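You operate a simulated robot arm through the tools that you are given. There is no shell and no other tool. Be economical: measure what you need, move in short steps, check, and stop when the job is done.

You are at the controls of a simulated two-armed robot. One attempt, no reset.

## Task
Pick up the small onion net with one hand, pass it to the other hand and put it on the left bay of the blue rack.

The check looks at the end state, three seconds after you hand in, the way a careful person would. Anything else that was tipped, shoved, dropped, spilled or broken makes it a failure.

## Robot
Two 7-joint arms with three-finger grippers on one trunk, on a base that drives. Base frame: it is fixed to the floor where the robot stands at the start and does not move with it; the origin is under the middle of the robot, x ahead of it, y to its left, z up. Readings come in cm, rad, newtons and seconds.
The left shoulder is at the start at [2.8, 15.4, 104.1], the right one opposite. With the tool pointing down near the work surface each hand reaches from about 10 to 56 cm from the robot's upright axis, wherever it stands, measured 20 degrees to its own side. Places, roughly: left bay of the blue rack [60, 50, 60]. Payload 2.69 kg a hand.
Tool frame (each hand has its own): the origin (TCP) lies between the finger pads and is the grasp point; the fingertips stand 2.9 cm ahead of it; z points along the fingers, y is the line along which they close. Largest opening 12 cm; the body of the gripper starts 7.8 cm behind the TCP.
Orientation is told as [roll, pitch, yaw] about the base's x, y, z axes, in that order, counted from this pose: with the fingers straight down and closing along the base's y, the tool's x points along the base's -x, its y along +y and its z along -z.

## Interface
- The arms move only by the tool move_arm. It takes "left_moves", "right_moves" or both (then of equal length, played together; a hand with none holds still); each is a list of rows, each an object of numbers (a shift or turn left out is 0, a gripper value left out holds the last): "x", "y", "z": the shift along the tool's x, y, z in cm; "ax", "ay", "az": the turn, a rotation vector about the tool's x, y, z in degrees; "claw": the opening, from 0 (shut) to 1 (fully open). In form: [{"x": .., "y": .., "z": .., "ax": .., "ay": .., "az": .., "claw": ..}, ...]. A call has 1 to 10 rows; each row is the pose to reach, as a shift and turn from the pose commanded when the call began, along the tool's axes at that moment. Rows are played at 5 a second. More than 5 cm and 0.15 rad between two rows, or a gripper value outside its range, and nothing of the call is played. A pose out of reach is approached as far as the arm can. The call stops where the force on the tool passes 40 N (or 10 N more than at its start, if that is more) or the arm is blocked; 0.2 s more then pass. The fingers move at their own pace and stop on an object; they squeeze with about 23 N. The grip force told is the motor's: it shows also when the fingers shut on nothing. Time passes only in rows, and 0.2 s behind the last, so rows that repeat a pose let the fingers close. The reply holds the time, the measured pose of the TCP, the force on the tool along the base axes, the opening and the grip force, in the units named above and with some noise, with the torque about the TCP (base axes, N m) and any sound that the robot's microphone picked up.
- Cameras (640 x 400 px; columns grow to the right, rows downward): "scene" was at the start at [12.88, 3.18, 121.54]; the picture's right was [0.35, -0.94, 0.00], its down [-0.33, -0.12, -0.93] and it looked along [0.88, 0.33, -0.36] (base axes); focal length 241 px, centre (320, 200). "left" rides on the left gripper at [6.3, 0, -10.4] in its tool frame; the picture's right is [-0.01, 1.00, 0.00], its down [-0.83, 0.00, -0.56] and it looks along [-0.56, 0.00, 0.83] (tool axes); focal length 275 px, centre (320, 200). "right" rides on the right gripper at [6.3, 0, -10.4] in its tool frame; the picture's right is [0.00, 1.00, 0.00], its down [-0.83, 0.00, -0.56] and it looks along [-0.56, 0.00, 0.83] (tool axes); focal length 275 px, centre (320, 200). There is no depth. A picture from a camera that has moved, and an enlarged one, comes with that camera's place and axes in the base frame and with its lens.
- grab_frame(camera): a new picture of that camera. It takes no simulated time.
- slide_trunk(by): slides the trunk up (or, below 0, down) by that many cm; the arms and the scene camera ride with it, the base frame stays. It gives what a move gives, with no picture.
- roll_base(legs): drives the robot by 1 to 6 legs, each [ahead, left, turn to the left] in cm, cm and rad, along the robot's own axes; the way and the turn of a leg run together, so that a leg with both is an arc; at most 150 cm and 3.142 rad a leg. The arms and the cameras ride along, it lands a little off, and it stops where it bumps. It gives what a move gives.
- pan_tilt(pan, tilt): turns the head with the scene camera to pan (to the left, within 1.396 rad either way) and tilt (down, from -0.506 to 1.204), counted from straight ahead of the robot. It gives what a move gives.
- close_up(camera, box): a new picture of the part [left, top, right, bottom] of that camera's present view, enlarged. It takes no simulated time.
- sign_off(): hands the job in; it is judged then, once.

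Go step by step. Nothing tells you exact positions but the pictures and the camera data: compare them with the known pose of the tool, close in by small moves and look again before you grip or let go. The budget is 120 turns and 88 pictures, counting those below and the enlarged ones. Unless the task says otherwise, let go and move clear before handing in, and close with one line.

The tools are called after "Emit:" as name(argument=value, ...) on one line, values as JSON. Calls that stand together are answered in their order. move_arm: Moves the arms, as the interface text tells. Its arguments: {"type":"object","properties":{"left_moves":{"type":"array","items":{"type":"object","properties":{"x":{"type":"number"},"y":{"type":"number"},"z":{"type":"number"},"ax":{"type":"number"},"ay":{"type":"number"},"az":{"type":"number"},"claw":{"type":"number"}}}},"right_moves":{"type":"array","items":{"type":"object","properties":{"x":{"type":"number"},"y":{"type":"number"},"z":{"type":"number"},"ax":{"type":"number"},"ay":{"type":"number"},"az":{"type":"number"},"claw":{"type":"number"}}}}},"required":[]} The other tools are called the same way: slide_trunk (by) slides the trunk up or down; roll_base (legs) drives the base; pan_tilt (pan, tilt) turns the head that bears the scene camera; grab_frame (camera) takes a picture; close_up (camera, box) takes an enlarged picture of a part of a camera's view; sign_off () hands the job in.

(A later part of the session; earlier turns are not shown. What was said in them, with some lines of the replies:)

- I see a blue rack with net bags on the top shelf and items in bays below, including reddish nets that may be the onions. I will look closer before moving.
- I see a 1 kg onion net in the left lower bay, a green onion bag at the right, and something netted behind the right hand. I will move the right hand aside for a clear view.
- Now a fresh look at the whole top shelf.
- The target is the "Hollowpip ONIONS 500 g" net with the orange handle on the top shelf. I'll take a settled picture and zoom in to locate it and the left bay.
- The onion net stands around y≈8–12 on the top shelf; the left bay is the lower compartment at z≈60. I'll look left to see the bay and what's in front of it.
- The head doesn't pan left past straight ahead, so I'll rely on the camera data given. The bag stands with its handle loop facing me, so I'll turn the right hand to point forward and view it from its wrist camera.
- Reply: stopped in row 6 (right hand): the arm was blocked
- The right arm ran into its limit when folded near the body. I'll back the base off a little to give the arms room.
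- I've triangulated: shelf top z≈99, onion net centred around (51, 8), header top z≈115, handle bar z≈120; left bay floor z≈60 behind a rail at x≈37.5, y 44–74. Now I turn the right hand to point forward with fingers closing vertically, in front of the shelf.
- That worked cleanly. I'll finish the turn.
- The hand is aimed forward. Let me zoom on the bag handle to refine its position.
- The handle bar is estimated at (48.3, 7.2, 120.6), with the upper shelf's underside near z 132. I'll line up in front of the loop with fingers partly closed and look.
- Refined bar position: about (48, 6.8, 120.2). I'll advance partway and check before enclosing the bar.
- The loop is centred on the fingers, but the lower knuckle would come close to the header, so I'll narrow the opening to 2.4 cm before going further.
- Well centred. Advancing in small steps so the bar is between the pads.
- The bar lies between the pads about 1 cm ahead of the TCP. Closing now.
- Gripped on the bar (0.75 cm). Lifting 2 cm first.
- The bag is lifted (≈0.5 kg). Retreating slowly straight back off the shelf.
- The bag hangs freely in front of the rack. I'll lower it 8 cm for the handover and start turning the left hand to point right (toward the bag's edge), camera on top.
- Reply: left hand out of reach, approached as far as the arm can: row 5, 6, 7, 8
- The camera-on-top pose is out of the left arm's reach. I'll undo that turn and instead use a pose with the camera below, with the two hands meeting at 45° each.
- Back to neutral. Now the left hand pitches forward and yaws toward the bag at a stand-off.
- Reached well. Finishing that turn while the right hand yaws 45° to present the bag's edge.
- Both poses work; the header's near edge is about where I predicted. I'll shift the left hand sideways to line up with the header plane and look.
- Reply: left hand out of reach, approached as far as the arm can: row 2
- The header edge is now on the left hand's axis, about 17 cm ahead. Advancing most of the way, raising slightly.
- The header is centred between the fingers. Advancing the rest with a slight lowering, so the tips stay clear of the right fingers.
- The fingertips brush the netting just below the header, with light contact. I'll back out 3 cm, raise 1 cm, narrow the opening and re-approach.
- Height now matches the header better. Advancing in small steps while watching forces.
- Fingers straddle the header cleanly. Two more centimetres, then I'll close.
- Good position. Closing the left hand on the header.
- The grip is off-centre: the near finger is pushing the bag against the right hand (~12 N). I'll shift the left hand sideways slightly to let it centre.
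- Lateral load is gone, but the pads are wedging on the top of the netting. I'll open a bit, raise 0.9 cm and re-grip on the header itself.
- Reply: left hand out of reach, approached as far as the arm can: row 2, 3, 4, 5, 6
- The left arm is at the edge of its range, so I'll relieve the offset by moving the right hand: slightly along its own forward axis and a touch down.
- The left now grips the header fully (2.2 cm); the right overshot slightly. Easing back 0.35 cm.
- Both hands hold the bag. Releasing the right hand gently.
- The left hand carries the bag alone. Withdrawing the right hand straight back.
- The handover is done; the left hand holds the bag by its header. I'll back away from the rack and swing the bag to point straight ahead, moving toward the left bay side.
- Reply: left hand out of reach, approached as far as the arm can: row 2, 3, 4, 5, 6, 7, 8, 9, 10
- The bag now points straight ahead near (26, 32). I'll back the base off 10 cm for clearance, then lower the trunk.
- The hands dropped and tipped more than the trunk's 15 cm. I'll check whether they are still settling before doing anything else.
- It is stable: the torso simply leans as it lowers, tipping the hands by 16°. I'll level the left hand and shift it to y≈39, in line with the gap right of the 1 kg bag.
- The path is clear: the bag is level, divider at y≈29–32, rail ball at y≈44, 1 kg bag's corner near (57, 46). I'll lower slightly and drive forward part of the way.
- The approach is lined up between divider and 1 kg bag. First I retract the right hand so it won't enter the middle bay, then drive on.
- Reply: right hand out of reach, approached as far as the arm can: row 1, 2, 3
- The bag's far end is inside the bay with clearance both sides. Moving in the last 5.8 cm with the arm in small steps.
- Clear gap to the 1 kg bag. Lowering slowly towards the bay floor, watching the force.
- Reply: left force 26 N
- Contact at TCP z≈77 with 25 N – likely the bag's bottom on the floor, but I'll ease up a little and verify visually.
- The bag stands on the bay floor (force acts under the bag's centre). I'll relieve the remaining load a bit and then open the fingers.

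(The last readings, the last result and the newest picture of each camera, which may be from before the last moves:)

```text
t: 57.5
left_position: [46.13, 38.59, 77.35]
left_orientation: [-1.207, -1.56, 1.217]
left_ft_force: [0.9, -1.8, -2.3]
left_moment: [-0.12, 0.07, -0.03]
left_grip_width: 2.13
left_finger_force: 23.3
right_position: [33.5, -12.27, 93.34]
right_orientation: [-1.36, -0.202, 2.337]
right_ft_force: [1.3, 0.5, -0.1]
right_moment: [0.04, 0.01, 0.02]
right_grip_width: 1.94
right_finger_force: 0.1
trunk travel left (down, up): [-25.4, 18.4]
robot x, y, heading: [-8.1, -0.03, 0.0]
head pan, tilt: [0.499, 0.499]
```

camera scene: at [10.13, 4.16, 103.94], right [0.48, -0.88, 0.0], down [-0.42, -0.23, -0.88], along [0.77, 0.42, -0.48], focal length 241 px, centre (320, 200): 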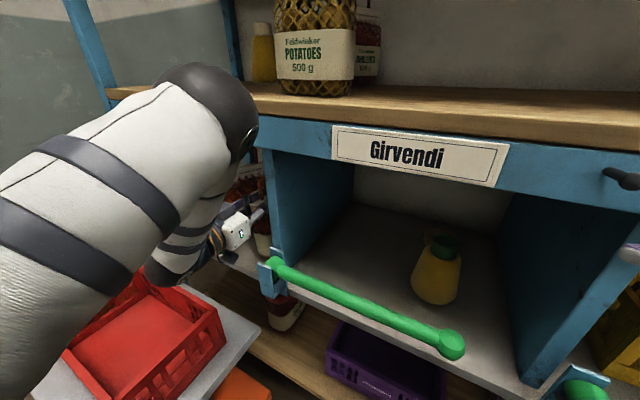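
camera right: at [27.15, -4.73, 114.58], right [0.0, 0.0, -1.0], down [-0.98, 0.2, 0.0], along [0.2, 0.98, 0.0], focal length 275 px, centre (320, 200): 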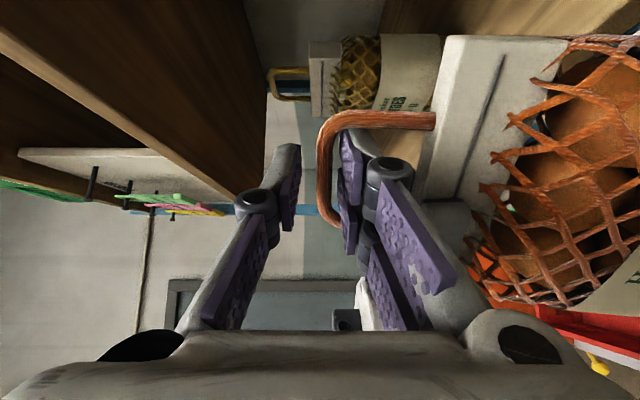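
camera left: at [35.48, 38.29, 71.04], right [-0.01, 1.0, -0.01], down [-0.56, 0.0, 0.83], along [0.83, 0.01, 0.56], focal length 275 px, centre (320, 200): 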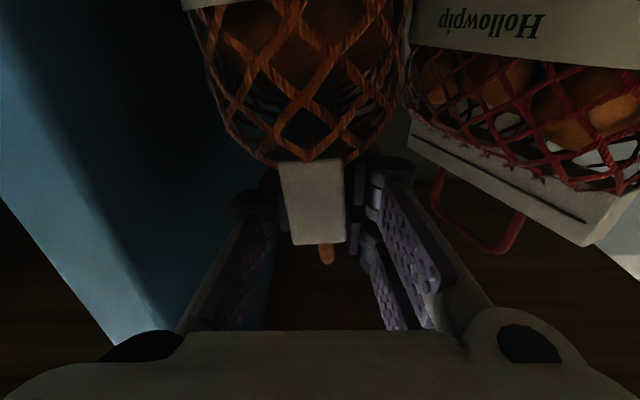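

Nearly unloaded, resting on the floor. Opening the left fingers.

Emit:
move_arm(left_moves=[{"claw": 0.22}, {"claw": 0.32}, {"claw": 0.32}])

Emit:
grab_frame(camera="left")

```text
t: 58.2
left_position: [46.07, 38.47, 77.4]
left_orientation: [-1.614, -1.561, 1.621]
left_ft_force: [-0.9, -0.6, -0.1]
left_moment: [0.02, -0.03, -0.03]
left_grip_width: 3.88
left_finger_force: 0.5
right_position: [33.61, -12.16, 93.38]
right_orientation: [-1.36, -0.202, 2.334]
right_ft_force: [0.5, 0.5, 0.1]
right_moment: [0.0, -0.03, -0.01]
right_grip_width: 1.92
right_finger_force: 0.1
trunk travel left (down, up): [-25.4, 18.4]
robot x, y, heading: [-8.19, 0.2, -0.004]
head pan, tilt: [0.499, 0.499]
```

```text
23 pictures are left
camera left: at [35.51, 38.37, 71.26], right [-0.01, 1.0, -0.01], down [-0.56, 0.0, 0.83], along [0.83, 0.01, 0.56], focal length 275 px, centre (320, 200)
```

left: 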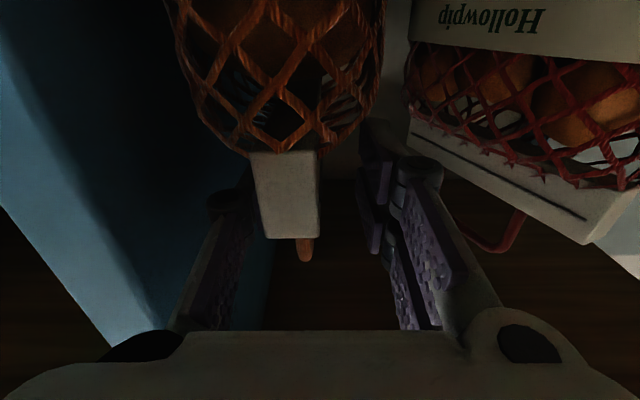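

The header shifted about 1 cm toward the divider and may be touching the left finger. I'll move that finger slightly away to see if the bag stands by itself.

Emit:
move_arm(left_moves=[{"y": -0.3}, {"y": -0.6}, {"y": -0.6}])

Emit:
grab_frame(camera="left")

```text
t: 59.0
left_position: [46.02, 37.97, 77.36]
left_orientation: [-1.615, -1.561, 1.622]
left_ft_force: [0.5, 0.0, -0.4]
left_moment: [0.02, -0.01, 0.02]
left_grip_width: 3.86
left_finger_force: 0.1
right_position: [33.69, -12.34, 93.35]
right_orientation: [-1.361, -0.201, 2.337]
right_ft_force: [0.1, 0.1, -0.7]
right_moment: [-0.02, -0.02, -0.03]
right_grip_width: 1.91
right_finger_force: 0.0
trunk travel left (down, up): [-25.4, 18.4]
robot x, y, heading: [-8.39, -0.11, -0.004]
head pan, tilt: [0.499, 0.499]
```

```text
22 pictures are left
camera left: at [35.51, 37.74, 71.27], right [-0.01, 1.0, -0.01], down [-0.56, 0.0, 0.83], along [0.83, 0.01, 0.56], focal length 275 px, centre (320, 200)
```

left: 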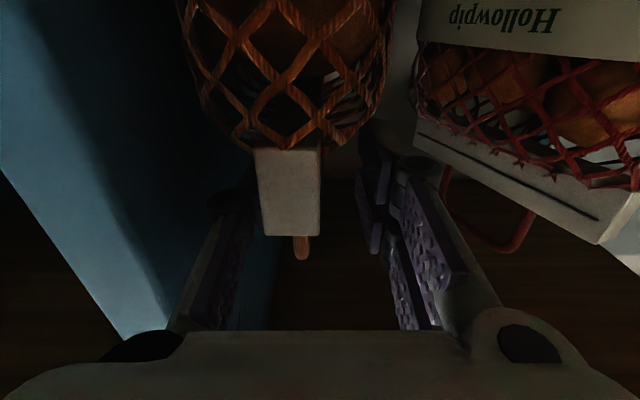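

The header now sits centred over its body, so the bag has settled upright. Retreating slowly straight back, checking midway.

Emit:
move_arm(left_moves=[{"z": -0.5}, {"z": -1}, {"z": -1.8}, {"z": -2.6}])

Emit:
grab_frame(camera="left")

```text
t: 60.0
left_position: [43.33, 37.97, 77.45]
left_orientation: [-1.643, -1.559, 1.648]
left_ft_force: [-0.9, -0.2, 0.3]
left_moment: [-0.02, 0.02, 0.0]
left_grip_width: 3.87
left_finger_force: 0.4
right_position: [33.52, -12.21, 93.34]
right_orientation: [-1.361, -0.202, 2.336]
right_ft_force: [0.2, 0.1, 0.7]
right_moment: [-0.04, 0.01, -0.05]
right_grip_width: 1.91
right_finger_force: 0.0
trunk travel left (down, up): [-25.4, 18.4]
robot x, y, heading: [-8.02, 0.04, -0.006]
head pan, tilt: [0.499, 0.499]
```

```text
21 pictures are left
camera left: at [32.92, 37.7, 71.25], right [-0.01, 1.0, -0.01], down [-0.56, 0.0, 0.83], along [0.83, 0.01, 0.56], focal length 275 px, centre (320, 200)
```

left: 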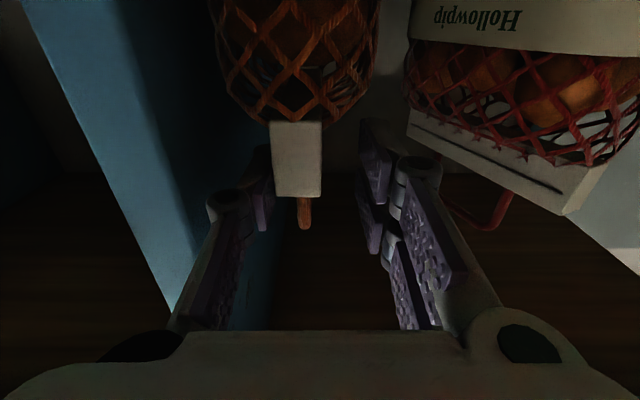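

The bag stays put and upright. Backing the base away to clear both hands.

Emit:
roll_base(legs=[[-18, 0, 0]])

Emit:
grab_frame(camera="left")

Emit:
grab_frame(camera="scene")

```text
t: 61.5
left_position: [25.4, 38.0, 77.44]
left_orientation: [-1.656, -1.561, 1.666]
left_ft_force: [-0.1, -0.2, 0.3]
left_moment: [0.0, 0.02, -0.01]
left_grip_width: 3.84
left_finger_force: 0.1
right_position: [15.69, -12.09, 93.29]
right_orientation: [-1.36, -0.201, 2.337]
right_ft_force: [-0.2, 0.2, -1.1]
right_moment: [0.01, 0.03, -0.03]
right_grip_width: 1.92
right_finger_force: 0.1
trunk travel left (down, up): [-25.4, 18.4]
robot x, y, heading: [-25.69, 0.03, 0.002]
head pan, tilt: [0.499, 0.499]
```

```text
20 pictures are left
camera left: at [14.97, 37.81, 71.26], right [-0.01, 1.0, -0.01], down [-0.56, 0.0, 0.83], along [0.83, 0.01, 0.56], focal length 275 px, centre (320, 200)
```

left: 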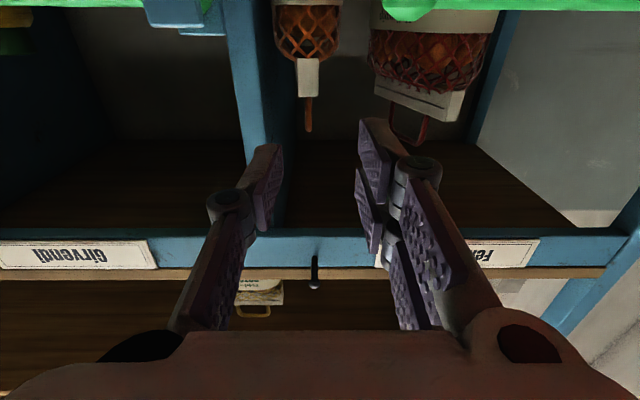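

```text
19 pictures are left
camera scene: at [-7.52, 4.31, 103.87], right [0.48, -0.88, 0.0], down [-0.42, -0.23, -0.88], along [0.77, 0.42, -0.48], focal length 241 px, centre (320, 200)
```

scene: 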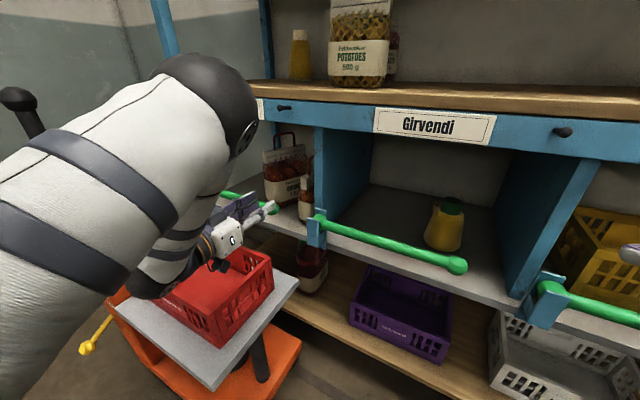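

The onion net stands in the left bay between the divider and the 1 kg bag. One close look to confirm it's upright and fully inside.

Emit:
close_up(camera="scene", box=[230, 110, 350, 250])

Emit:
close_up(camera="left", box=[220, 0, 520, 180])

```text
2.86 times, centred on (290, 180) of scene
camera zoom: at [-7.52, 4.31, 103.87], right [0.48, -0.88, 0.0], down [-0.42, -0.23, -0.88], along [0.77, 0.42, -0.48], focal length 689 px, centre (406, 257)
```

zoom: 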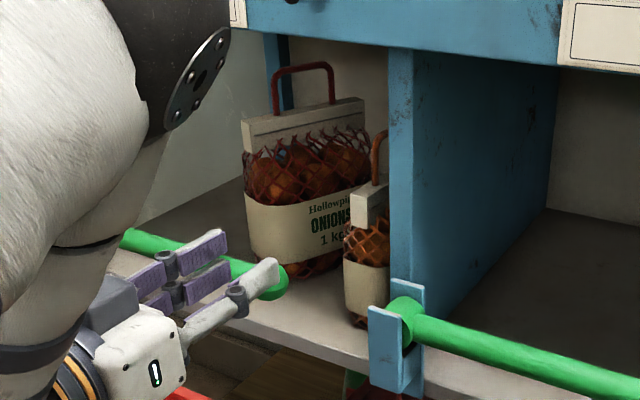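

```text
2.13 times, centred on (370, 90) of left
camera zoom: at [14.97, 37.81, 71.26], right [-0.01, 1.0, -0.01], down [-0.56, 0.0, 0.83], along [0.83, 0.01, 0.56], focal length 587 px, centre (213, 435)
```

zoom: 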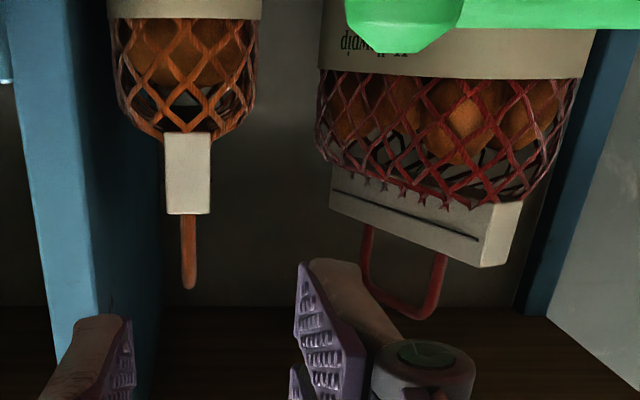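

The small onion net stands upright and free in the left bay, both hands are clear and nothing else has moved. Handing in.

Emit:
sign_off()

```text
The job is handed in.
```

The small onion net (500 g) was picked up with the right hand, passed to the left hand, and set upright in the left bay of the blue rack; I saw nothing else moved, and both hands were clear when I handed in.
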